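You operate a simulated robot arm through the tools that you are given. There is no shell and no other tool. Be economical: measure what you need, move in short steps, check, and stop when the job is done.

Carry out the task below with a simulated robot arm. There is one attempt and no reset: what you move stays moved.

TASK
Put the 5.00 mm crush spacer from the top of the evaporator stand on the white port gasket and the 5.50 mm crush spacer on top of the grey ring pusher.

It is judged by the outcome, as a careful person would: the job done as asked, and still so three seconds after it is handed in. It fails if anything else is knocked over, pushed out of place, dropped, spilled or broken.

THE ROBOT
A 6-joint arm with a two-finger parallel gripper, fixed in place. Base frame: the origin is at the foot of the arm, x ahead of it, y to its left, z up; the work surface is at about z = 850. Lengths are in mm, angles in degrees, forces in N, time in s.
With the tool pointing down near the work surface it reaches from about 260 to 680 mm from the base axis. Its first joint turns from -66.0 to 66.0 degrees. Payload 2.9 kg.
Tool frame: the origin (TCP) lies between the finger pads and is the grasp point; the fingertips stand 30 mm ahead of it; z points along the fingers, y is the line along which they close. The gripper opens to 110 mm. The fingers are 20 mm wide and 10 mm thick; the gripper's body (48 by 112 mm) begins 55 mm behind the TCP.
Orientation is told as [roll, pitch, yaw] about the base's x, y, z axes, in that order, counted from this pose: with the fingers straight down and closing along the base's y, the tool's x points along the base's -x, its y along +y and its z along -z.

THE INTERFACE
- The arm moves only by the tool nudge_tool. Its arguments are lists of equal length, an entry for each row: "xyz": the shift along the tool's x, y, z in units of 100 mm (1.0 is 100 mm), a list of three; "rotation": the turn, a rotation vector about the tool's x, y, z in units of 45 degrees (1.0 is 45 degrees), a list of three; "fingers": the opening, from 0 (shut) to 1 (fully open). In form: {"xyz": [[tx, ty, tz], ...], "rotation": [[ax, ay, az], ...], "fingers": [fingers, ...]}. A call has 1 to 20 rows; each row is the pose to reach, as a shift and turn from the pose commanded when the call began, along the tool's axes at that moment. A call with a number of a shift or a turn outside -1 to 1 is refused whole. A row lasts 0.2 s, in which the tool goes at most 50 mm and 8.6 degrees; a call with a longer step from one row to the next is refused whole, and so is a gripper value outside its range. A pose out of reach is approached as far as the arm can. The call stops where the force on the tool passes 40 N (or 10 N more than at its start, if that is more) or the arm is blocked; 0.2 s more then pass. The fingers move at their own pace (about 108 mm/s each) and stop on an object; they squeeze with about 23 N. The grip force told is the motor's: it shows also when the fingers shut on nothing. Time passes only in rows, and 0.2 s behind the last, so rows that repeat a pose let the fingers close. It gives the time, the measured TCP pose, the force on the tool (base axes), the opening and the grip force at its end, in the units of the frame above (readings bear some noise).
- Cameras (640 x 400 px; columns grow to the right, rows downward): "scene" is fixed at [110.7, 463.7, 1384.7]; the picture's right is [-0.54, -0.84, 0.00], its down [-0.54, 0.34, -0.77] and it looks along [0.65, -0.41, -0.64] (base axes); focal length 276 px, centre (320, 200). "wrist" rides on the gripper at [-36, 0, -57] in the tool frame; the picture's right is [0.00, -1.00, 0.00], its down [0.97, 0.00, -0.24] and it looks along [0.24, 0.00, 0.97] (tool axes); focal length 218 px, centre (320, 200).
- get_image(camera): a new picture of that camera. No time passes.
- point_at(camera, pixels): for up to 12 pixels [column, row] of the newest picture of that camera ("zoom" is the newest enlarged one), the place [x, y, z] in the base frame of the surface seen there, good to about 2 mm, but the place of the scene camera against the robot may be out by one fixed shift of up to 25 mm in any direction. No time passes.
- inspect(camera, box): a new picture of the part [left, top, right, bottom] of that camera's present view, enlarged. No time passes.
- sign_off(): hands the job in; it is judged then, once.

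Work in short steps. Measure before you move; look again where a grasp or a placing could have gone wrong, and mend it. You have 60 turns and 26 pictures in all, the two below and enlarged ones among them. Open the gripper and draw the arm clear of the work before you hand the job in, unless the task says otherwise; then end with one line.

The tools are called after "Request:" as a command line: name --argument value ..., lists and objects as JSON in quotes. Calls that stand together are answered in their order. nudge_tool: Moves the arm, as the interface text tells. Its arguments: {"type":"object","properties":{"xyz":{"type":"array"},"rotation":{"type":"array"},"fingers":{"type":"array"}},"required":["xyz","rotation","fingers"]} The other tools are called the same way: get_image (camera) takes a picture; point_at (camera, pixels) gives the place of the surface under pixels of a picture; inspect (camera, box) takes an enlarged picture of a part of a camera's view; sign_off () hands the job in.

At the start:

```text
time: 0.0
tcp_pos: [367.9, 311.2, 1203.0]
ee_rot: [0.0, 0.1, 0.0]
force: [0.3, -0.2, 0.3]
opening: 109.8
grip_force: 0.1
```

scene: 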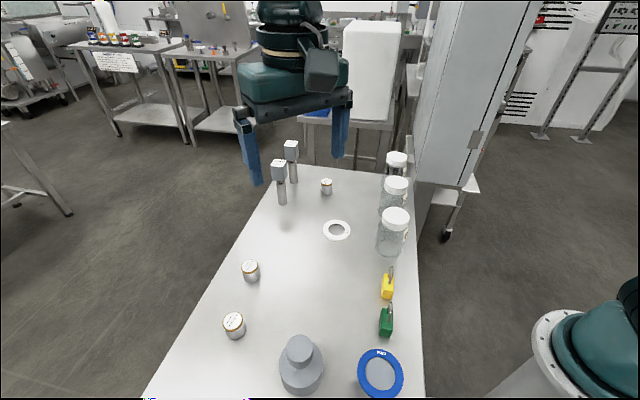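
wrist: 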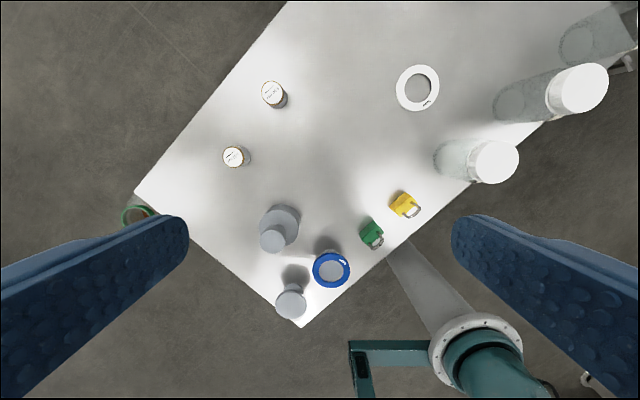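

The scene shows small cylinders at (251,271), (234,325), (327,186), a grey stepped object at (302,365), a blue ring at (380,372), and a white ring at (336,230). I enlarge these areas to read the labels.

Request:
inspect --camera "scene" --box '[200, 240, 420, 400]'

Request:
inspect --camera "scene" --box '[250, 130, 420, 260]'

Request:
inspect --camera "wrist" --box '[200, 60, 460, 330]'

```text
2.50 times, centred on (310, 320) of scene
```

zoom: 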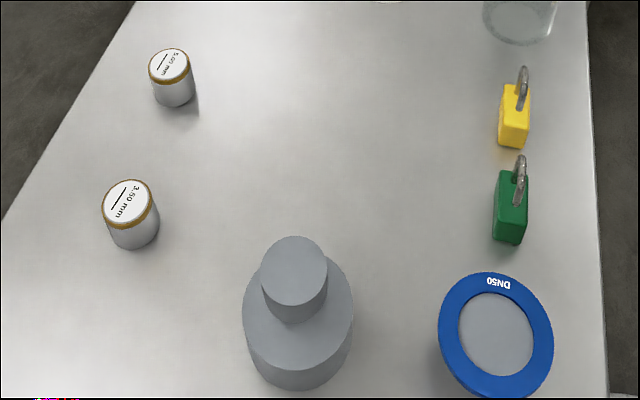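

```text
3.08 times, centred on (335, 195) of scene
```

zoom: 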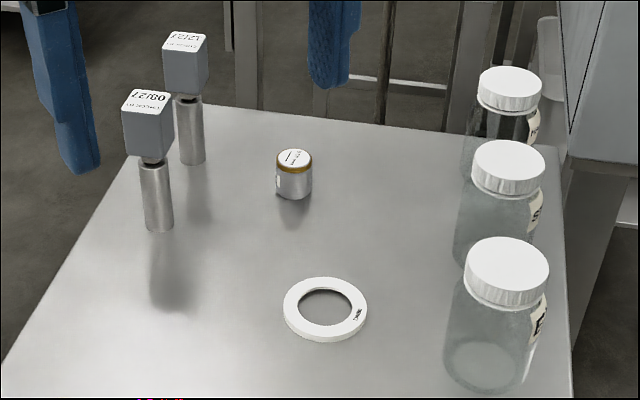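

```text
1.48 times, centred on (330, 195) of wrist
```

zoom: 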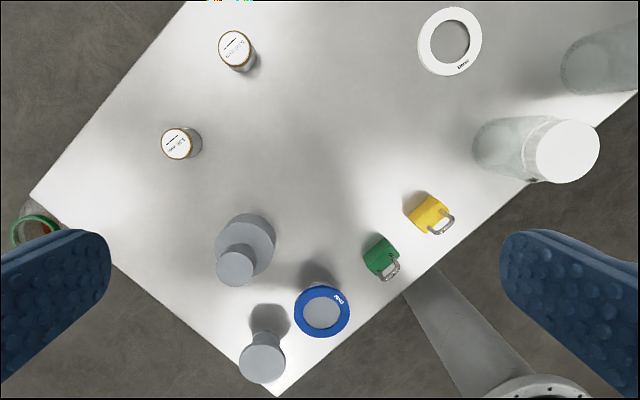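

I need the labels read more closely: zooming in on each spacer.

Request:
inspect --camera "scene" --box '[215, 305, 255, 345]'

Request:
inspect --camera "scene" --box '[235, 252, 270, 287]'

Request:
inspect --camera "scene" --box '[312, 172, 342, 202]'

```text
10.00 times, centred on (235, 325) of scene
```

zoom: 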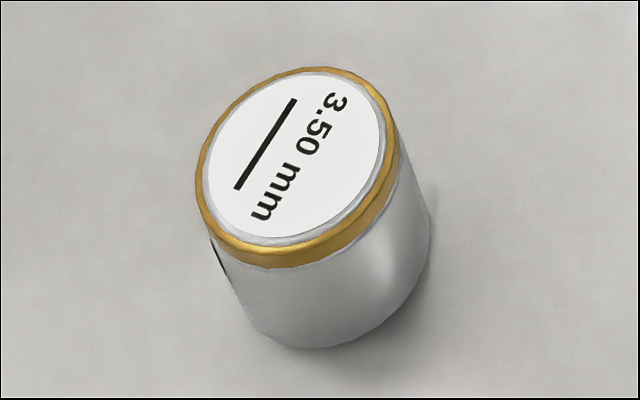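

```text
11.43 times, centred on (252, 270) of scene
```

zoom: 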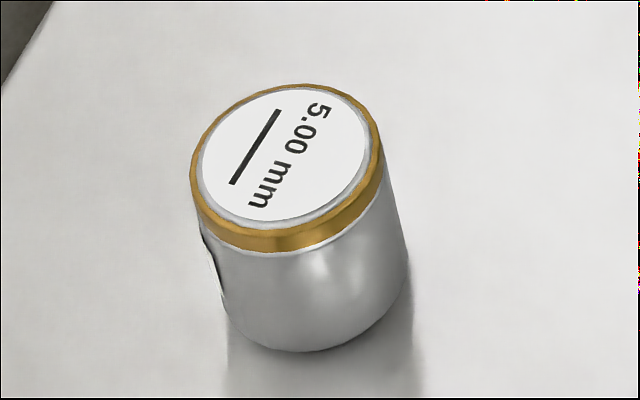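

```text
13.33 times, centred on (327, 187) of scene
```

zoom: 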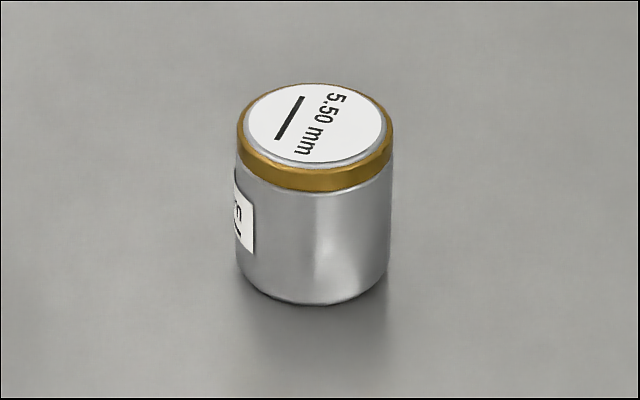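

Found: the 5.00 at scene (251,271), the 5.50 at (327,186). Next I measure targets with both cameras and zoom in on the two grey bodies in the wrist view to tell which is the pusher.

Request:
point_at --camera "scene" --pixels '[[250, 266], [327, 181], [336, 230], [323, 229], [349, 229], [336, 238], [233, 319], [299, 346], [286, 368], [380, 372], [279, 164], [300, 260]]'

Request:
point_at --camera "wrist" --pixels '[[271, 92], [233, 156], [272, 238], [286, 216], [290, 298], [331, 270], [331, 286], [417, 88], [400, 92], [434, 84], [300, 130], [578, 88]]'

Request:
inspect --camera "wrist" --box '[240, 190, 360, 330]'

```text
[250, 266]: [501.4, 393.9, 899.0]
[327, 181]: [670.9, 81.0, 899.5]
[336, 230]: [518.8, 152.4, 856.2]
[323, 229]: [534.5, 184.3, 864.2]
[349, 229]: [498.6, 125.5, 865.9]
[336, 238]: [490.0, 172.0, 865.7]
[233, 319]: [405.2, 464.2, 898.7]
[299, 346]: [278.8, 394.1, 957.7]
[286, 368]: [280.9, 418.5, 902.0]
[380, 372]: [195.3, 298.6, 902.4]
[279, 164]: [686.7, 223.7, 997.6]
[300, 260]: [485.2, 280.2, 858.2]
```

```text
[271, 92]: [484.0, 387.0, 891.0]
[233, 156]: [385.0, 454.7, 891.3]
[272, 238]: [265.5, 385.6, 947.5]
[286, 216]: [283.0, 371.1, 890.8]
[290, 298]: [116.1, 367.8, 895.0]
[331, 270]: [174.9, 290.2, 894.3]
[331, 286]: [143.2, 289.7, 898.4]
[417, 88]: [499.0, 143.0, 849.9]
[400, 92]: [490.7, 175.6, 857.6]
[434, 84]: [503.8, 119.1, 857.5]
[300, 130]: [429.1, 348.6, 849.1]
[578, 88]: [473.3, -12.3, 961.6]
```

```text
2.86 times, centred on (300, 260) of wrist
```

zoom: 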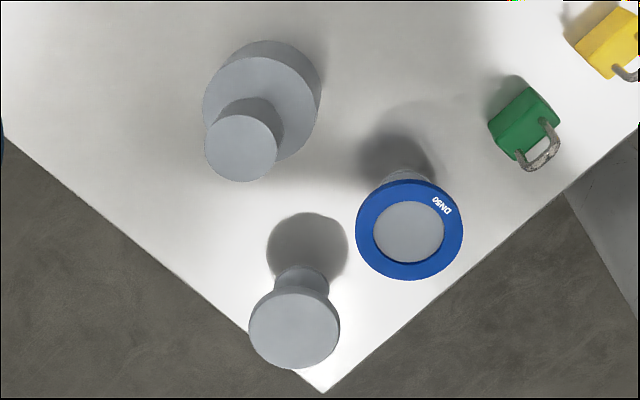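

The grey stepped body stands at about (265,386) with its top at z≈947. A grey mushroom is at (116,368), and a blue ring sits on a grey pedestal at (175,290). I move lower for a side-on look at them.

Request:
nudge_tool --xyz '[[-0.1, 0.06, 0.3], [-0.2, 0.12, 0.6], [-0.32, 0.19, 0.98], [-0.32, 0.19, 0.98]]' --rotation '[[0, 0, 0], [0, 0, 0], [0, 0, 0], [0, 0, 0]]' --fingers '[1, 1, 1, 1]'

Request:
get_image --camera "wrist"

```text
time: 1.0
tcp_pos: [400.2, 332.1, 1104.6]
ee_rot: [0.1, 0.1, 0.0]
force: [-0.5, 0.8, -0.2]
opening: 110.0
grip_force: 0.2
```

```text
16 pictures are left
```

wrist: 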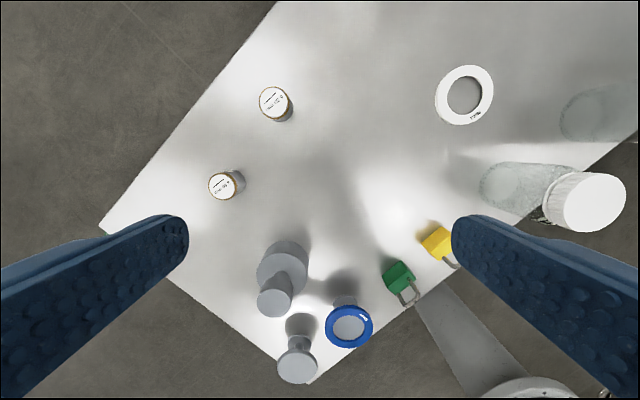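

Request:
inspect --camera "wrist" --box '[230, 220, 400, 390]'

Request:
point_at --camera "wrist" --pixels '[[275, 103], [444, 100], [487, 88], [459, 69], [471, 120], [270, 303], [258, 302], [286, 304], [272, 292], [271, 316], [290, 253], [296, 368]]'

```text
2.35 times, centred on (315, 305) of wrist
```

zoom: 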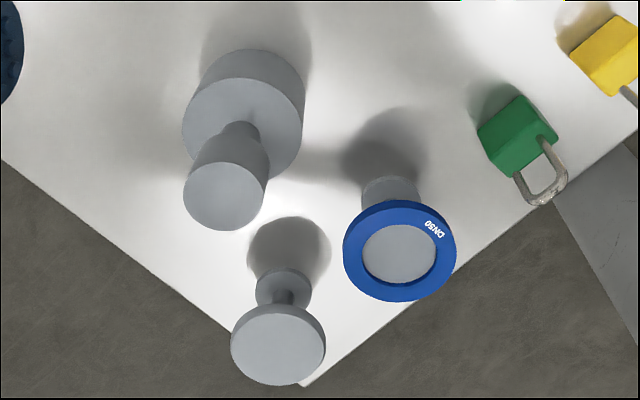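

```text
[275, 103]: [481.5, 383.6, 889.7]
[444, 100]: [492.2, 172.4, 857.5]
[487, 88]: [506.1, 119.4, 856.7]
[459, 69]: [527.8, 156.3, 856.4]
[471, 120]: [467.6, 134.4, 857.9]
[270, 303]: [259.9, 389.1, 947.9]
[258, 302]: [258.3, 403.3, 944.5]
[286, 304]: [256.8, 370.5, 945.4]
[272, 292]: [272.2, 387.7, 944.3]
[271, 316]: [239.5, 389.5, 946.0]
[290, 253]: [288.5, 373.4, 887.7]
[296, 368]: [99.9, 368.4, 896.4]
```

The stepped body, a wide cylinder with a handle, fits "ring pusher" best: top centre ≈(260,385), z≈946. The mushroom at 73-75° lies outside the arm's joint range. Now I go above the 5.00 spacer at ≈(482,384).

Request:
nudge_tool --xyz '[[-0.3, 0.2, 0.3], [-0.6, 0.4, 0.6], [-0.82, 0.52, 0.95], [-0.82, 0.52, 1.0], [-0.82, 0.52, 1.0]]' --rotation '[[0, 0, 0], [0, 0, 0], [0, 0, 0], [0, 0, 0], [0, 0, 0]]' --fingers '[1, 1, 1, 1, 1]'

Request:
get_image --camera "wrist"

```text
time: 2.2
tcp_pos: [480.2, 381.7, 1005.5]
ee_rot: [-0.1, 0.1, 0.0]
force: [0.2, 0.1, -0.2]
opening: 110.2
grip_force: 0.0
```

```text
14 pictures are left
```

wrist: 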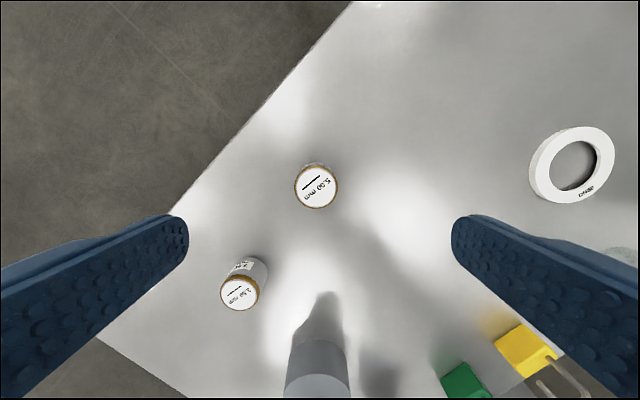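

The 5.00 top disc is centred at pixel (316,186), which puts it at (485,385) with diameter ≈35 mm and height ≈41 mm. I centre over it and descend to TCP z≈886 so the tips stay 6 mm above the table.

Request:
nudge_tool --xyz '[[-0.03, 0.03, 0.2], [-0.03, 0.03, 0.45], [-0.03, 0.03, 0.7], [-0.03, 0.03, 0.9], [-0.03, 0.03, 1.0], [-0.03, 0.03, 1.0]]' --rotation '[[0, 0, 0], [0, 0, 0], [0, 0, 0], [0, 0, 0], [0, 0, 0], [0, 0, 0]]' --fingers '[0.7, 0.7, 0.7, 0.7, 0.7, 0.7]'

Request:
get_image --camera "wrist"

```text
time: 3.6
tcp_pos: [485.5, 384.9, 904.7]
ee_rot: [0.1, 0.0, -0.1]
force: [0.7, -0.1, 1.2]
opening: 76.9
grip_force: 0.1
```

```text
13 pictures are left
```

wrist: 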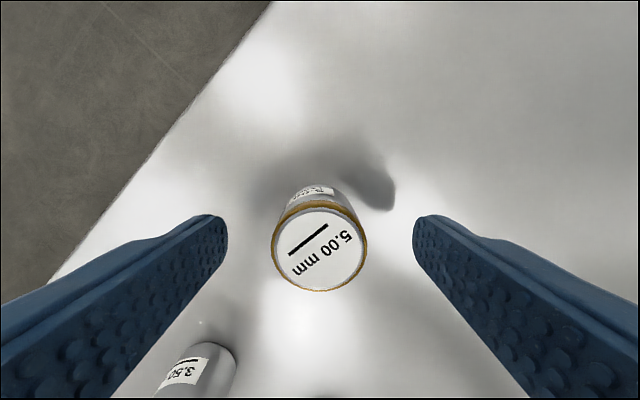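

The spacer is centred between the fingers (319,246), with x≈486.5. I descend 18 mm and close.

Request:
nudge_tool --xyz '[[-0.015, 0, 0.1], [-0.015, 0, 0.18], [-0.015, 0, 0.18], [-0.015, 0, 0.18], [-0.015, 0, 0.18], [-0.015, 0, 0.18]]' --rotation '[[0, 0, 0], [0, 0, 0], [0, 0, 0], [0, 0, 0], [0, 0, 0], [0, 0, 0]]' --fingers '[0.7, 0.7, 0, 0, 0, 0]'

```text
time: 5.0
tcp_pos: [487.0, 385.1, 886.8]
ee_rot: [0.0, 0.0, -0.1]
force: [0.4, 0.2, 0.1]
opening: 34.8
grip_force: 22.7
```

Gripped at 34.8 mm. I lift and carry towards the gasket.

Request:
nudge_tool --xyz '[[0, 0, -0.3], [0, 0, -0.7], [-0.05, -0.35, -0.7], [-0.11, -0.7, -0.7], [-0.11, -1.0, -0.7]]' --rotation '[[0, 0, 0], [0, 0, 0], [0, 0, 0], [0, 0, 0], [0, 0, 0]]' --fingers '[0, 0, 0, 0, 0]'

Request:
nudge_tool --xyz '[[0, -0.35, 0], [0, -0.6, 0], [0, -0.6, 0]]' --rotation '[[0, 0, 0], [0, 0, 0], [0, 0, 0]]' --fingers '[0, 0, 0]'

Request:
get_image --camera "wrist"

```text
time: 6.2
tcp_pos: [496.0, 284.3, 957.3]
ee_rot: [0.0, -0.1, 0.1]
force: [-0.5, -0.4, 0.0]
opening: 0.0
grip_force: 23.5
```

```text
time: 7.0
tcp_pos: [496.9, 223.9, 956.0]
ee_rot: [0.0, 0.0, -0.1]
force: [0.0, 0.6, -0.6]
opening: 0.0
grip_force: 23.1
```

```text
12 pictures are left
```

wrist: 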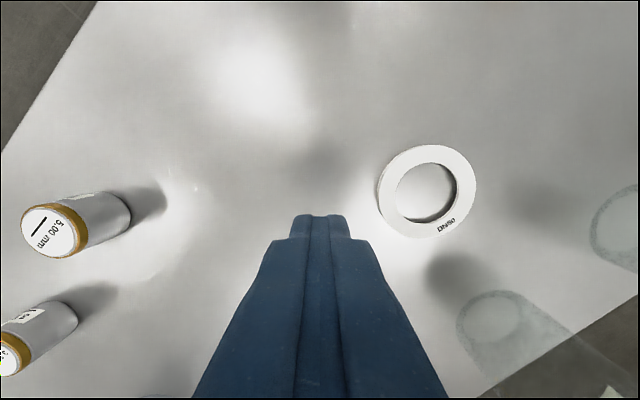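

The opening reads 0, so the spacer slipped out during the lift. It looks upright at the left (48,230); I measure it and look at its state.

Request:
point_at --camera "wrist" --pixels '[[48, 230], [30, 215], [65, 245], [120, 215], [426, 192]]'

Request:
inspect --camera "scene" --box '[200, 220, 320, 350]'

```text
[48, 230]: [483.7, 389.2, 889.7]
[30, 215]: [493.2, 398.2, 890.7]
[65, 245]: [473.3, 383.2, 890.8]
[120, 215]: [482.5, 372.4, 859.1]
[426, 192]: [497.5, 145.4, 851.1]
```

```text
3.08 times, centred on (260, 285) of scene
```

zoom: 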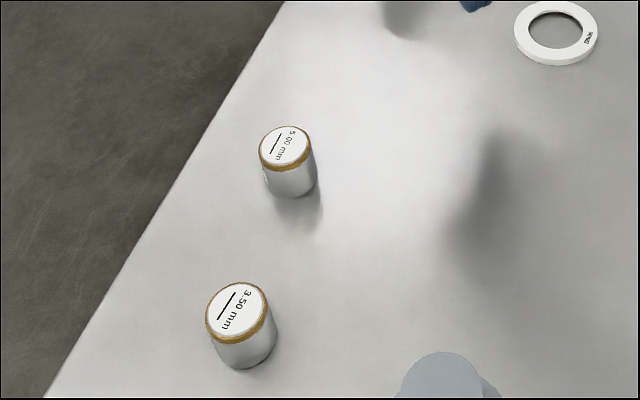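

It still stands upright at ≈(485,387). I return above it to re-grasp lower and lift slowly.

Request:
nudge_tool --xyz '[[0, 0.4, 0], [0.05, 0.8, 0], [0.1, 1.0, 0]]' --rotation '[[0, 0, 0], [0, 0, 0], [0, 0, 0]]' --fingers '[0.7, 0.7, 0.7]'

Request:
nudge_tool --xyz '[[0, 0.3, 0], [0.01, 0.6, 0], [0.01, 0.6, 0.3], [0.01, 0.6, 0.5], [0.01, 0.6, 0.5]]' --rotation '[[0, 0, 0], [0, 0, 0], [0, 0, 0], [0, 0, 0], [0, 0, 0]]' --fingers '[0.7, 0.7, 0.7, 0.7, 0.7]'

Request:
get_image --camera "wrist"

```text
time: 7.8
tcp_pos: [488.6, 326.0, 956.5]
ee_rot: [0.0, 0.0, 0.0]
force: [0.3, -0.3, 0.1]
opening: 77.3
grip_force: 0.1
```

```text
time: 9.0
tcp_pos: [488.0, 385.4, 907.5]
ee_rot: [0.0, 0.0, -0.1]
force: [0.4, -0.4, 1.2]
opening: 77.2
grip_force: 0.0
```

```text
10 pictures are left
```

wrist: 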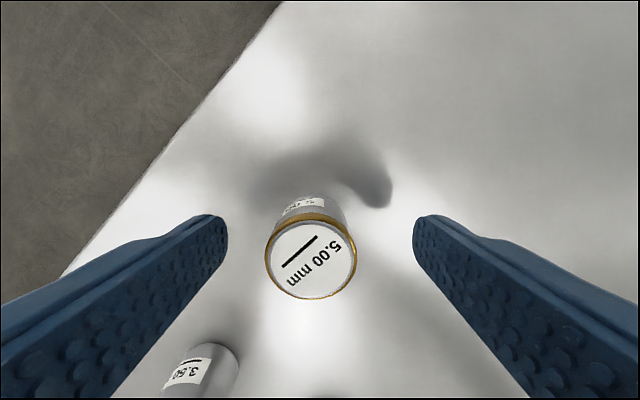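

The spacer shifted slightly to ≈(484.5,389), disc centre (310,255). I re-centre, go down to tips ~2 mm above the table, close with time to settle, and lift 15 mm slowly.

Request:
nudge_tool --xyz '[[0.025, 0.037, 0.0], [0.025, 0.037, 0.15], [0.025, 0.037, 0.245], [0.025, 0.037, 0.245], [0.025, 0.037, 0.245], [0.025, 0.037, 0.245], [0.025, 0.037, 0.245], [0.025, 0.037, 0.245], [0.025, 0.037, 0.245], [0.025, 0.037, 0.245]]' --rotation '[[0, 0, 0], [0, 0, 0], [0, 0, 0], [0, 0, 0], [0, 0, 0], [0, 0, 0], [0, 0, 0], [0, 0, 0], [0, 0, 0], [0, 0, 0]]' --fingers '[0.7, 0.7, 0.7, 0, 0, 0, 0, 0, 0, 0]'

Request:
nudge_tool --xyz '[[0, 0, -0.02], [0, 0, -0.04], [0, 0, -0.06], [0, 0, -0.08], [0, 0, -0.1], [0, 0, -0.12], [0, 0, -0.14], [0, 0, -0.14]]' --rotation '[[0, 0, 0], [0, 0, 0], [0, 0, 0], [0, 0, 0], [0, 0, 0], [0, 0, 0], [0, 0, 0], [0, 0, 0]]' --fingers '[0, 0, 0, 0, 0, 0, 0, 0]'

```text
time: 11.2
tcp_pos: [484.4, 388.7, 882.0]
ee_rot: [0.0, 0.1, -0.1]
force: [-0.2, -1.0, 0.6]
opening: 34.4
grip_force: 23.1
```

```text
time: 13.0
tcp_pos: [483.2, 388.4, 896.6]
ee_rot: [0.0, -0.1, 0.1]
force: [0.7, 0.6, -1.2]
opening: 34.7
grip_force: 23.5
```

Still 34.7 mm open. I check whether the spacer rose with the fingers.

Request:
get_image --camera "wrist"

Request:
point_at --camera "wrist" --pixels '[[320, 280], [320, 270], [300, 290], [320, 290]]'

```text
9 pictures are left
```

wrist: 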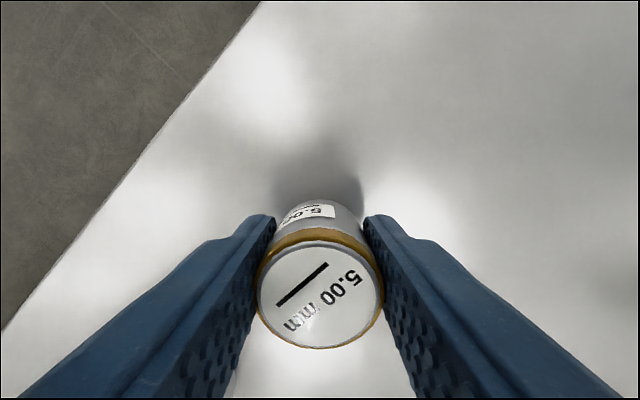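

```text
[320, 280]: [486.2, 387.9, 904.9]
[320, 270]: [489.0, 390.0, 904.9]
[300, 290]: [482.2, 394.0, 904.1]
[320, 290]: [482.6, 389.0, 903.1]
```

The spacer top is at 904.5, so it is lifted 14 mm and held. I carry it slowly and low with 5 mm steps.

Request:
nudge_tool --xyz '[[0, 0, -0.02], [0, 0, -0.04], [0, 0, -0.06], [0, -0.01, -0.06], [0, -0.03, -0.06], [0, -0.06, -0.06], [0, -0.1, -0.06], [0, -0.15, -0.06], [0, -0.2, -0.06], [-0.02, -0.26, -0.06], [-0.04, -0.32, -0.06], [-0.06, -0.38, -0.06], [-0.08, -0.44, -0.06], [-0.1, -0.49, -0.06], [-0.12, -0.53, -0.06], [-0.14, -0.56, -0.06], [-0.14, -0.58, -0.06], [-0.14, -0.59, -0.06], [-0.14, -0.6, -0.06]]' --rotation '[[0, 0, 0], [0, 0, 0], [0, 0, 0], [0, 0, 0], [0, 0, 0], [0, 0, 0], [0, 0, 0], [0, 0, 0], [0, 0, 0], [0, 0, 0], [0, 0, 0], [0, 0, 0], [0, 0, 0], [0, 0, 0], [0, 0, 0], [0, 0, 0], [0, 0, 0], [0, 0, 0], [0, 0, 0]]' --fingers '[0, 0, 0, 0, 0, 0, 0, 0, 0, 0, 0, 0, 0, 0, 0, 0, 0, 0, 0]'

```text
time: 17.0
tcp_pos: [497.1, 329.3, 902.8]
ee_rot: [-0.1, 0.0, 0.0]
force: [-1.1, 0.7, -1.1]
opening: 34.7
grip_force: 23.1
```

Still held (34.7). I continue at the same pace.

Request:
nudge_tool --xyz '[[0, -0.01, 0], [0, -0.03, 0], [0, -0.06, 0], [0, -0.1, 0], [0, -0.15, 0], [0, -0.2, 0], [0, -0.26, 0], [0, -0.32, 0], [0, -0.38, 0], [0, -0.44, 0], [0, -0.5, 0], [0, -0.56, 0], [0, -0.62, 0], [0, -0.67, 0], [0, -0.71, 0], [0, -0.74, 0], [0, -0.76, 0], [0, -0.77, 0], [0, -0.78, 0]]' --rotation '[[0, 0, 0], [0, 0, 0], [0, 0, 0], [0, 0, 0], [0, 0, 0], [0, 0, 0], [0, 0, 0], [0, 0, 0], [0, 0, 0], [0, 0, 0], [0, 0, 0], [0, 0, 0], [0, 0, 0], [0, 0, 0], [0, 0, 0], [0, 0, 0], [0, 0, 0], [0, 0, 0], [0, 0, 0]]' --fingers '[0, 0, 0, 0, 0, 0, 0, 0, 0, 0, 0, 0, 0, 0, 0, 0, 0, 0, 0]'

Request:
get_image --camera "wrist"

Request:
point_at --camera "wrist" --pixels '[[320, 290], [320, 270]]'

```text
time: 21.0
tcp_pos: [497.7, 250.2, 902.7]
ee_rot: [0.0, 0.0, 0.0]
force: [-0.8, 0.5, -0.4]
opening: 34.5
grip_force: 23.2
```

```text
8 pictures are left
```

wrist: 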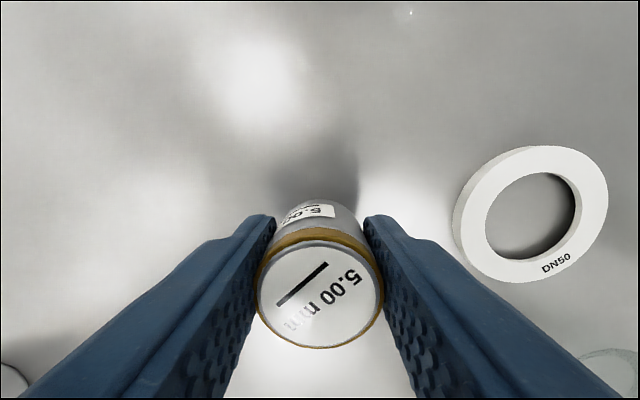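

```text
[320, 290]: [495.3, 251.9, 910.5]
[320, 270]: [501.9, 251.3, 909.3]
```

Held, top at 910. The gasket top's centre is at pixel (534,213) → ≈(500,146), outer ≈72 mm, hole ≈44 mm. The 35 mm spacer would drop through the hole if centred, so I set it on the rim at (500,173).

Request:
nudge_tool --xyz '[[0, -0.01, 0], [0, -0.03, 0], [0, -0.06, 0], [0, -0.1, 0], [0, -0.15, 0], [-0.01, -0.2, 0], [-0.02, -0.26, 0], [-0.03, -0.32, 0], [-0.03, -0.38, 0], [-0.03, -0.44, 0], [-0.03, -0.5, 0], [-0.03, -0.56, 0], [-0.03, -0.62, 0], [-0.03, -0.67, 0], [-0.03, -0.71, 0], [-0.03, -0.74, 0], [-0.03, -0.76, 0], [-0.03, -0.77, 0], [-0.03, -0.775, 0]]' --rotation '[[0, 0, 0], [0, 0, 0], [0, 0, 0], [0, 0, 0], [0, 0, 0], [0, 0, 0], [0, 0, 0], [0, 0, 0], [0, 0, 0], [0, 0, 0], [0, 0, 0], [0, 0, 0], [0, 0, 0], [0, 0, 0], [0, 0, 0], [0, 0, 0], [0, 0, 0], [0, 0, 0], [0, 0, 0]]' --fingers '[0, 0, 0, 0, 0, 0, 0, 0, 0, 0, 0, 0, 0, 0, 0, 0, 0, 0, 0]'

Request:
get_image --camera "wrist"

```text
time: 25.0
tcp_pos: [499.2, 172.7, 902.7]
ee_rot: [-0.1, 0.0, 0.0]
force: [0.1, 0.2, -0.5]
opening: 34.8
grip_force: 23.4
```

```text
7 pictures are left
```

wrist: 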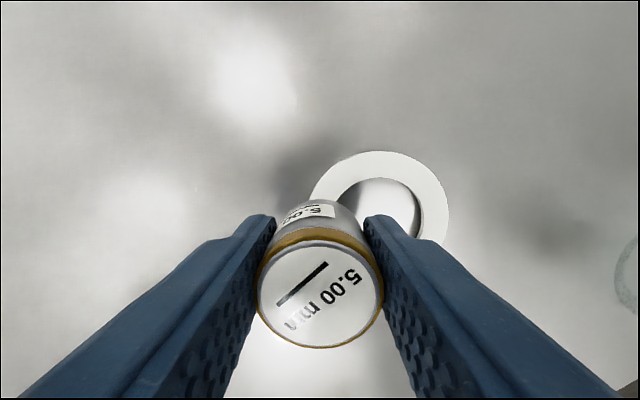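

Well placed above the rim. I lower 13 mm gently and read the force.

Request:
nudge_tool --xyz '[[0, 0, 0.02], [0, 0, 0.05], [0, 0, 0.08], [0, 0, 0.1], [0, 0, 0.115], [0, 0, 0.125], [0, 0, 0.13], [0, 0, 0.13]]' --rotation '[[0, 0, 0], [0, 0, 0], [0, 0, 0], [0, 0, 0], [0, 0, 0], [0, 0, 0], [0, 0, 0], [0, 0, 0]]' --fingers '[0, 0, 0, 0, 0, 0, 0, 0]'

```text
time: 26.8
tcp_pos: [500.2, 172.9, 890.0]
ee_rot: [0.0, 0.0, 0.0]
force: [0.2, 1.0, -1.4]
opening: 34.9
grip_force: 22.9
```

No contact yet; a little further in 0.3 mm steps.

Request:
nudge_tool --xyz '[[0, 0, 0.003], [0, 0, 0.006], [0, 0, 0.008], [0, 0, 0.008]]' --rotation '[[0, 0, 0], [0, 0, 0], [0, 0, 0], [0, 0, 0]]' --fingers '[0, 0, 0, 0]'

```text
time: 27.8
tcp_pos: [500.1, 173.0, 888.8]
ee_rot: [0.0, -0.1, 0.0]
force: [-1.2, -1.3, 7.4]
opening: 34.8
grip_force: 22.3
```

Contact at 7.4 N. I open and rise straight up, then look.

Request:
nudge_tool --xyz '[[0, 0, 0], [0, 0, 0], [0, 0, 0], [0, 0, -0.2], [0, 0, -0.6], [0, 0, -1.0], [0, 0, -1.0]]' --rotation '[[0, 0, 0], [0, 0, 0], [0, 0, 0], [0, 0, 0], [0, 0, 0], [0, 0, 0], [0, 0, 0]]' --fingers '[0.45, 0.6, 0.6, 0.6, 0.6, 0.6, 0.6]'

Request:
get_image --camera "wrist"

Request:
point_at --camera "wrist" --pixels '[[318, 190], [318, 180], [318, 205], [305, 190], [332, 190]]'

```text
time: 29.4
tcp_pos: [499.8, 173.6, 989.1]
ee_rot: [0.0, 0.1, 0.0]
force: [-0.7, 0.1, 0.6]
opening: 66.1
grip_force: 0.0
```

```text
6 pictures are left
```

wrist: 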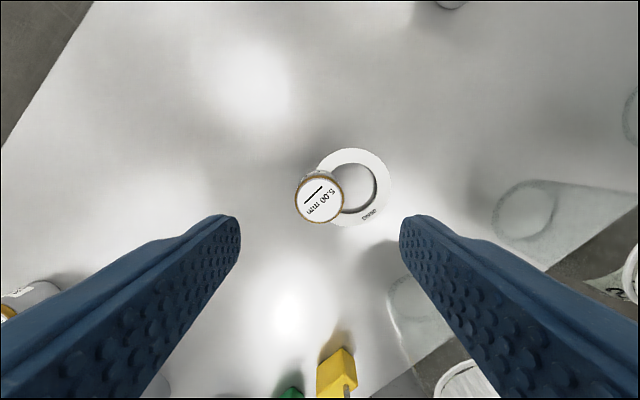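

```text
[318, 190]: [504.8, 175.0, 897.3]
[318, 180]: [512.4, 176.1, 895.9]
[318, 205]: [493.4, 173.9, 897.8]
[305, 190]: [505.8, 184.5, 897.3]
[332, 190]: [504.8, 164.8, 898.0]
```

The 5.00 stands level on the gasket (top z≈897.5). Before going to the 5.50, I locate the jars and posts.

Request:
point_at --camera "scene" --pixels '[[397, 158], [397, 185], [396, 216], [291, 146], [279, 166], [327, 181], [321, 181], [332, 181], [327, 178], [327, 185]]'

```text
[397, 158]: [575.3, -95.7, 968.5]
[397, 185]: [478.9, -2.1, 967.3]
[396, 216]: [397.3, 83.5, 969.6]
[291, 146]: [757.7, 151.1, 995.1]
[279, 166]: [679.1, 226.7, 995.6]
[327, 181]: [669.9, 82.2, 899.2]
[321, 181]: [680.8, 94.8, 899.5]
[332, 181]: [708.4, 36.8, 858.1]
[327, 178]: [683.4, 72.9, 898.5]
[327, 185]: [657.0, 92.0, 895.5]
```

Jars (corrected) are at (557,-104), (461,-10), (379,75), and the posts at (661,219), (740,143). The path to the 5.50 at ≈(652,74) is clear, so I move above it.

Request:
nudge_tool --xyz '[[-0.3, -0.2, 0], [-0.6, -0.4, 0], [-0.9, -0.6, 0], [-0.9, -0.6, 0]]' --rotation '[[0, 0, 0], [0, 0, 0], [0, 0, 0], [0, 0, 0]]' --fingers '[0.6, 0.6, 0.6, 0.6]'

Request:
nudge_tool --xyz '[[-0.3, -0.2, 0.1], [-0.62, -0.4, 0.3], [-0.62, -0.4, 0.5], [-0.62, -0.4, 0.5]]' --rotation '[[0, 0, 0], [0, 0, 0], [0, 0, 0], [0, 0, 0]]' --fingers '[0.6, 0.6, 0.6, 0.6]'

Request:
get_image --camera "wrist"

```text
time: 30.4
tcp_pos: [588.8, 114.6, 990.2]
ee_rot: [0.0, 0.0, 0.0]
force: [-0.3, -0.1, -0.9]
opening: 66.2
grip_force: 0.1
```

```text
time: 31.4
tcp_pos: [651.2, 73.6, 938.9]
ee_rot: [0.0, 0.0, -0.1]
force: [0.5, 0.2, 1.0]
opening: 65.9
grip_force: 0.0
```

```text
5 pictures are left
```

wrist: 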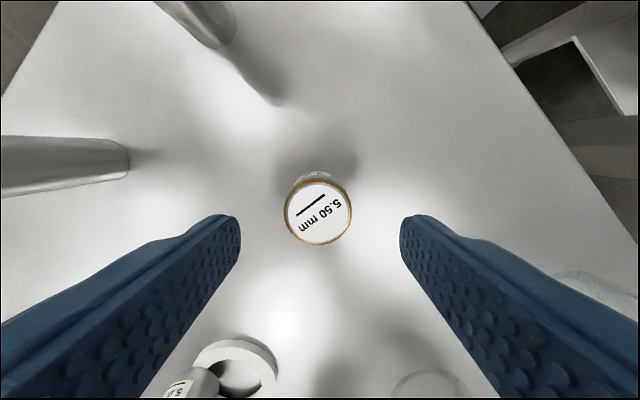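

The disc centre (318,212) puts the 5.50 at (655,74.6). I shift +3.8 in x and +1 in y, descend to z≈882, close, settle, and lift slowly.

Request:
nudge_tool --xyz '[[-0.036, 0.01, 0.1], [-0.036, 0.01, 0.3], [-0.036, 0.01, 0.45], [-0.036, 0.01, 0.54], [-0.036, 0.01, 0.565], [-0.036, 0.01, 0.565], [-0.036, 0.01, 0.565], [-0.036, 0.01, 0.565], [-0.036, 0.01, 0.565], [-0.036, 0.01, 0.565], [-0.036, 0.01, 0.565]]' --rotation '[[0, 0, 0], [0, 0, 0], [0, 0, 0], [0, 0, 0], [0, 0, 0], [0, 0, 0], [0, 0, 0], [0, 0, 0], [0, 0, 0], [0, 0, 0], [0, 0, 0]]' --fingers '[0.6, 0.6, 0.6, 0.6, 0.6, 0.6, 0, 0, 0, 0, 0]'

Request:
nudge_tool --xyz '[[0, 0, -0.02], [0, 0, -0.04], [0, 0, -0.06], [0, 0, -0.08], [0, 0, -0.11], [0, 0, -0.14], [0, 0, -0.17], [0, 0, -0.2], [0, 0, -0.22], [0, 0, -0.23], [0, 0, -0.23]]' --rotation '[[0, 0, 0], [0, 0, 0], [0, 0, 0], [0, 0, 0], [0, 0, 0], [0, 0, 0], [0, 0, 0], [0, 0, 0], [0, 0, 0], [0, 0, 0], [0, 0, 0]]' --fingers '[0, 0, 0, 0, 0, 0, 0, 0, 0, 0, 0]'

Request:
inspect --camera "scene" --box '[260, 130, 420, 260]'

```text
time: 33.8
tcp_pos: [656.2, 73.9, 882.5]
ee_rot: [0.0, 0.0, 0.1]
force: [-0.2, 0.2, 0.2]
opening: 34.5
grip_force: 23.5
```

```text
time: 36.2
tcp_pos: [656.6, 73.0, 904.4]
ee_rot: [0.0, -0.1, 0.0]
force: [0.6, 0.9, 0.0]
opening: 34.7
grip_force: 23.5
```

```text
3.08 times, centred on (340, 195) of scene
```

zoom: 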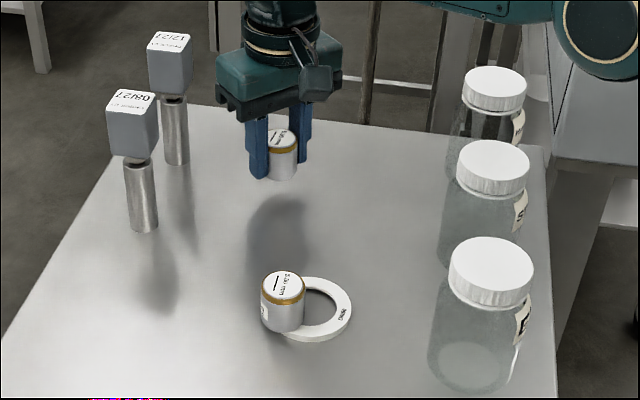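

The 5.50 is held clear of the table and the 5.00 stands on the gasket. I raise slowly to z≈1000, as the pusher top is at 946.5.

Request:
nudge_tool --xyz '[[0, 0, -0.01], [0, 0, -0.03], [0, 0, -0.06], [0, 0, -0.1], [0, 0, -0.16], [0, 0, -0.22], [0, 0, -0.29], [0, 0, -0.36], [0, 0, -0.43], [0, 0, -0.5], [0, 0, -0.57], [0, 0, -0.64], [0, 0, -0.71], [0, 0, -0.78], [0, 0, -0.84], [0, 0, -0.89], [0, 0, -0.92], [0, 0, -0.94], [0, 0, -0.95]]' --rotation '[[0, 0, 0], [0, 0, 0], [0, 0, 0], [0, 0, 0], [0, 0, 0], [0, 0, 0], [0, 0, 0], [0, 0, 0], [0, 0, 0], [0, 0, 0], [0, 0, 0], [0, 0, 0], [0, 0, 0], [0, 0, 0], [0, 0, 0], [0, 0, 0], [0, 0, 0], [0, 0, 0], [0, 0, 0]]' --fingers '[0, 0, 0, 0, 0, 0, 0, 0, 0, 0, 0, 0, 0, 0, 0, 0, 0, 0, 0]'

```text
time: 40.2
tcp_pos: [656.3, 75.2, 1000.3]
ee_rot: [0.0, 0.0, 0.0]
force: [0.3, 0.0, -1.6]
opening: 34.6
grip_force: 23.1
```

Still held (34.6). I start the carry: the first quarter of the way.

Request:
nudge_tool --xyz '[[0.01, 0.008, 0], [0.03, 0.023, 0], [0.06, 0.047, 0], [0.1, 0.078, 0], [0.16, 0.125, 0], [0.22, 0.172, 0], [0.29, 0.227, 0], [0.36, 0.282, 0], [0.43, 0.337, 0], [0.5, 0.392, 0], [0.57, 0.447, 0], [0.64, 0.502, 0], [0.71, 0.557, 0], [0.78, 0.611, 0], [0.84, 0.658, 0], [0.9, 0.705, 0], [0.94, 0.737, 0], [0.97, 0.76, 0], [0.98, 0.776, 0], [0.99, 0.779, 0]]' --rotation '[[0, 0, 0], [0, 0, 0], [0, 0, 0], [0, 0, 0], [0, 0, 0], [0, 0, 0], [0, 0, 0], [0, 0, 0], [0, 0, 0], [0, 0, 0], [0, 0, 0], [0, 0, 0], [0, 0, 0], [0, 0, 0], [0, 0, 0], [0, 0, 0], [0, 0, 0], [0, 0, 0], [0, 0, 0], [0, 0, 0]]' --fingers '[0, 0, 0, 0, 0, 0, 0, 0, 0, 0, 0, 0, 0, 0, 0, 0, 0, 0, 0, 0]'

```text
time: 44.4
tcp_pos: [557.7, 151.9, 999.9]
ee_rot: [0.0, 0.0, -0.1]
force: [-0.2, 0.2, -0.9]
opening: 34.6
grip_force: 23.6
```

Held. Second quarter.

Request:
nudge_tool --xyz '[[0.01, 0.008, 0], [0.03, 0.023, 0], [0.06, 0.047, 0], [0.1, 0.078, 0], [0.16, 0.125, 0], [0.22, 0.172, 0], [0.29, 0.227, 0], [0.36, 0.282, 0], [0.43, 0.337, 0], [0.5, 0.392, 0], [0.57, 0.447, 0], [0.64, 0.502, 0], [0.71, 0.557, 0], [0.78, 0.611, 0], [0.84, 0.658, 0], [0.9, 0.705, 0], [0.94, 0.737, 0], [0.97, 0.76, 0], [0.98, 0.776, 0], [0.99, 0.779, 0]]' --rotation '[[0, 0, 0], [0, 0, 0], [0, 0, 0], [0, 0, 0], [0, 0, 0], [0, 0, 0], [0, 0, 0], [0, 0, 0], [0, 0, 0], [0, 0, 0], [0, 0, 0], [0, 0, 0], [0, 0, 0], [0, 0, 0], [0, 0, 0], [0, 0, 0], [0, 0, 0], [0, 0, 0], [0, 0, 0], [0, 0, 0]]' --fingers '[0, 0, 0, 0, 0, 0, 0, 0, 0, 0, 0, 0, 0, 0, 0, 0, 0, 0, 0, 0]'

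```text
time: 48.6
tcp_pos: [457.4, 229.7, 999.5]
ee_rot: [0.0, -0.1, 0.0]
force: [-0.3, 0.4, -1.1]
opening: 34.7
grip_force: 23.1
```

Held. Third quarter.

Request:
nudge_tool --xyz '[[0.01, 0.008, 0], [0.03, 0.023, 0], [0.06, 0.047, 0], [0.1, 0.078, 0], [0.16, 0.125, 0], [0.22, 0.172, 0], [0.29, 0.227, 0], [0.36, 0.282, 0], [0.43, 0.337, 0], [0.5, 0.392, 0], [0.57, 0.447, 0], [0.64, 0.502, 0], [0.71, 0.557, 0], [0.78, 0.611, 0], [0.84, 0.658, 0], [0.9, 0.705, 0], [0.94, 0.737, 0], [0.97, 0.76, 0], [0.98, 0.776, 0], [0.99, 0.779, 0]]' --rotation '[[0, 0, 0], [0, 0, 0], [0, 0, 0], [0, 0, 0], [0, 0, 0], [0, 0, 0], [0, 0, 0], [0, 0, 0], [0, 0, 0], [0, 0, 0], [0, 0, 0], [0, 0, 0], [0, 0, 0], [0, 0, 0], [0, 0, 0], [0, 0, 0], [0, 0, 0], [0, 0, 0], [0, 0, 0], [0, 0, 0]]' --fingers '[0, 0, 0, 0, 0, 0, 0, 0, 0, 0, 0, 0, 0, 0, 0, 0, 0, 0, 0, 0]'

Request:
get_image --camera "wrist"

Request:
point_at --camera "wrist" --pixels '[[320, 290], [320, 270], [300, 290], [340, 290]]'

```text
time: 52.8
tcp_pos: [359.0, 308.7, 1000.7]
ee_rot: [0.0, 0.0, 0.1]
force: [0.6, 0.9, -0.9]
opening: 34.7
grip_force: 23.2
```

```text
3 pictures are left
```

wrist: 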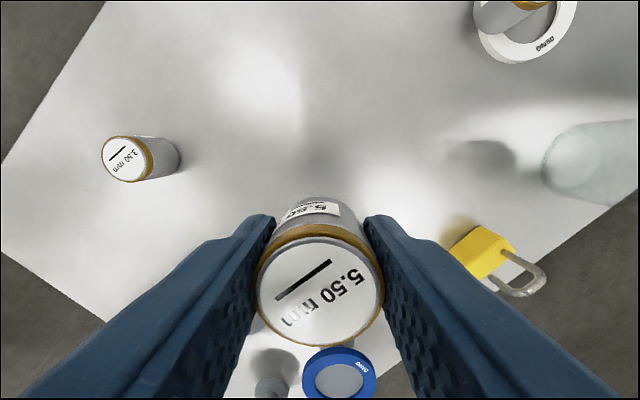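

```text
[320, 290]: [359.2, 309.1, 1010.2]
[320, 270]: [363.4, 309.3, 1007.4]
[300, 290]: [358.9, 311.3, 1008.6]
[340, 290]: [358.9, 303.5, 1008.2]
```

Held, spacer top at ~1008.5. Two earlier views agree on a pusher top centre of (259.7,385), so I carry the last quarter to TCP (261,385).

Request:
nudge_tool --xyz '[[0.01, 0.008, 0], [0.03, 0.023, 0], [0.06, 0.047, 0], [0.1, 0.078, 0], [0.16, 0.125, 0], [0.22, 0.172, 0], [0.29, 0.227, 0], [0.36, 0.282, 0], [0.43, 0.337, 0], [0.5, 0.392, 0], [0.57, 0.447, 0], [0.64, 0.502, 0], [0.71, 0.557, 0], [0.78, 0.611, 0], [0.84, 0.658, 0], [0.89, 0.7, 0], [0.93, 0.73, 0], [0.955, 0.75, 0], [0.97, 0.763, 0], [0.975, 0.768, 0]]' --rotation '[[0, 0, 0], [0, 0, 0], [0, 0, 0], [0, 0, 0], [0, 0, 0], [0, 0, 0], [0, 0, 0], [0, 0, 0], [0, 0, 0], [0, 0, 0], [0, 0, 0], [0, 0, 0], [0, 0, 0], [0, 0, 0], [0, 0, 0], [0, 0, 0], [0, 0, 0], [0, 0, 0], [0, 0, 0], [0, 0, 0]]' --fingers '[0, 0, 0, 0, 0, 0, 0, 0, 0, 0, 0, 0, 0, 0, 0, 0, 0, 0, 0, 0]'

Request:
inspect --camera "scene" --box '[220, 270, 390, 400]'

```text
time: 57.0
tcp_pos: [261.6, 384.9, 999.1]
ee_rot: [0.1, 0.0, 0.1]
force: [0.7, 0.7, -1.3]
opening: 34.9
grip_force: 22.6
```

```text
3.08 times, centred on (305, 335) of scene
```

zoom: 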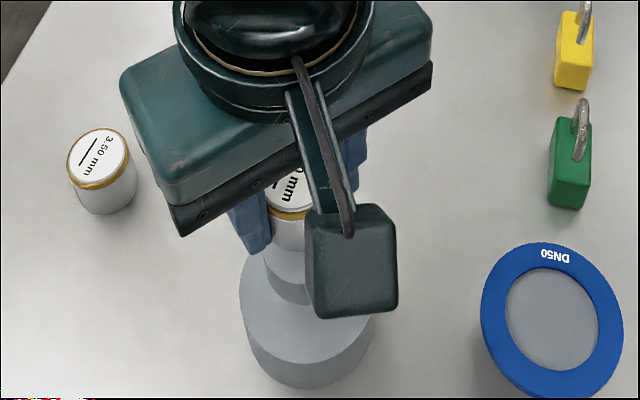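

The spacer hangs over the pusher's narrow top. I lower 17 mm, then feel for contact.

Request:
nudge_tool --xyz '[[0, 0, 0.01], [0, 0, 0.03], [0, 0, 0.06], [0, 0, 0.09], [0, 0, 0.12], [0, 0, 0.14], [0, 0, 0.155], [0, 0, 0.165], [0, 0, 0.17], [0, 0, 0.17]]' --rotation '[[0, 0, 0], [0, 0, 0], [0, 0, 0], [0, 0, 0], [0, 0, 0], [0, 0, 0], [0, 0, 0], [0, 0, 0], [0, 0, 0], [0, 0, 0]]' --fingers '[0, 0, 0, 0, 0, 0, 0, 0, 0, 0]'

Request:
nudge_tool --xyz '[[0, 0, 0.005], [0, 0, 0.01], [0, 0, 0.015], [0, 0, 0.02], [0, 0, 0.02]]' --rotation '[[0, 0, 0], [0, 0, 0], [0, 0, 0], [0, 0, 0], [0, 0, 0]]' --fingers '[0, 0, 0, 0, 0]'

```text
time: 59.2
tcp_pos: [261.6, 384.0, 982.3]
ee_rot: [0.0, 0.0, 0.0]
force: [0.0, 0.1, -1.4]
opening: 34.6
grip_force: 23.2
```

```text
time: 60.4
tcp_pos: [262.2, 384.9, 979.0]
ee_rot: [0.1, -0.1, 0.0]
force: [-0.1, -0.1, -1.0]
opening: 34.7
grip_force: 23.3
```

No contact yet at ~980; I go on in small steps.

Request:
nudge_tool --xyz '[[0, 0, 0.004], [0, 0, 0.008], [0, 0, 0.01], [0, 0, 0.01]]' --rotation '[[0, 0, 0], [0, 0, 0], [0, 0, 0], [0, 0, 0]]' --fingers '[0, 0, 0, 0]'

```text
time: 61.4
tcp_pos: [261.3, 384.2, 978.8]
ee_rot: [0.0, 0.1, 0.1]
force: [0.4, 0.5, -2.4]
opening: 34.7
grip_force: 23.0
```

Request:
nudge_tool --xyz '[[0, 0, 0.004], [0, 0, 0.008], [0, 0, 0.01], [0, 0, 0.01]]' --rotation '[[0, 0, 0], [0, 0, 0], [0, 0, 0], [0, 0, 0]]' --fingers '[0, 0, 0, 0]'

```text
time: 62.4
tcp_pos: [261.4, 384.6, 980.0]
ee_rot: [0.0, 0.1, 0.0]
force: [-0.1, -0.1, -0.3]
opening: 34.8
grip_force: 22.9
```

Still no clear contact; another 1 mm.

Request:
nudge_tool --xyz '[[0, 0, 0.004], [0, 0, 0.008], [0, 0, 0.01], [0, 0, 0.01]]' --rotation '[[0, 0, 0], [0, 0, 0], [0, 0, 0], [0, 0, 0]]' --fingers '[0, 0, 0, 0]'

```text
time: 63.4
tcp_pos: [261.7, 383.6, 979.4]
ee_rot: [0.1, -0.1, 0.0]
force: [0.0, -3.3, 13.1]
opening: 34.9
grip_force: 22.4
```

Contact (13 N). I open and rise straight up.

Request:
nudge_tool --xyz '[[0, 0, -0.003], [0, 0, -0.003], [0, 0, -0.003], [0, 0, -0.003], [0, 0, -0.1], [0, 0, -0.4], [0, 0, -0.8], [0, 0, -1.0], [0, 0, -1.0]]' --rotation '[[0, 0, 0], [0, 0, 0], [0, 0, 0], [0, 0, 0], [0, 0, 0], [0, 0, 0], [0, 0, 0], [0, 0, 0], [0, 0, 0]]' --fingers '[0, 0.4, 0.6, 0.6, 0.6, 0.6, 0.6, 0.6, 0.6]'

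Request:
nudge_tool --xyz '[[-0.4, -0.3, -0.2], [-0.8, -0.6, -0.3], [-0.8, -0.6, -0.3]]' --rotation '[[0, 0, 0], [0, 0, 0], [0, 0, 0]]' --fingers '[0.8, 1, 1]'

Request:
get_image --camera "scene"

```text
time: 65.4
tcp_pos: [261.3, 382.6, 1078.4]
ee_rot: [-0.1, 0.0, 0.0]
force: [-0.3, 0.7, 0.3]
opening: 66.0
grip_force: 0.0
```

```text
refused: row 1 steps farther than a row can; nothing moved
```

```text
1 pictures are left
```

scene: 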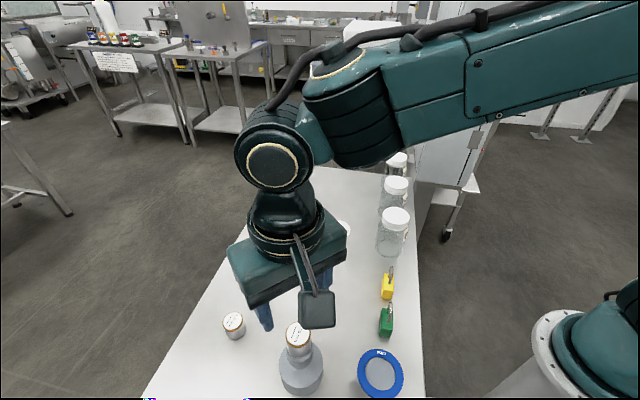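

The 5.50 stands upright on the pusher at (298,340). I draw the arm clear and take one last look.

Request:
nudge_tool --xyz '[[-0.2, -0.25, -0.2], [-0.4, -0.5, -0.4], [-0.6, -0.75, -0.6], [-0.6, -0.95, -0.8], [-0.6, -0.95, -0.8], [-0.6, -0.95, -0.8]]' --rotation '[[0, 0, 0], [0, 0, 0], [0, 0, 0], [0, 0, 0], [0, 0, 0], [0, 0, 0]]' --fingers '[0.8, 1, 1, 1, 1, 1]'

Request:
inspect --camera "scene" --box '[200, 190, 430, 400]'

Request:
point_at --camera "scene" --pixels '[[298, 332], [290, 332], [304, 332], [298, 326], [298, 340]]'

```text
time: 66.8
tcp_pos: [322.8, 288.8, 1158.3]
ee_rot: [0.0, -0.1, 0.0]
force: [-1.2, 0.1, -0.1]
opening: 110.3
grip_force: 0.1
```

```text
1.90 times, centred on (315, 295) of scene
```

zoom: 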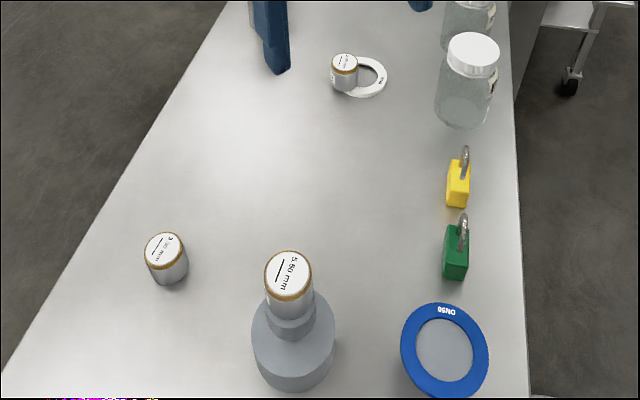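

```text
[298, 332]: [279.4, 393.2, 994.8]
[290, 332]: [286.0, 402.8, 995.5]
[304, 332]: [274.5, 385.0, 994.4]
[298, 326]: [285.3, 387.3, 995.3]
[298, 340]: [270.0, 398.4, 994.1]
```

Both spacers stand level where they were asked for and the arm is clear, so I hand the job in.

Request:
sign_off

```text
The job is handed in.
```

The 5.00 mm spacer is on the rim of the white port gasket, because its hole is too wide to centre the spacer, and the 5.50 mm spacer is on top of the grey stepped piece I took to be the ring pusher; the 5.00 mm one slipped on the first lift but stayed upright, and nothing else was disturbed.
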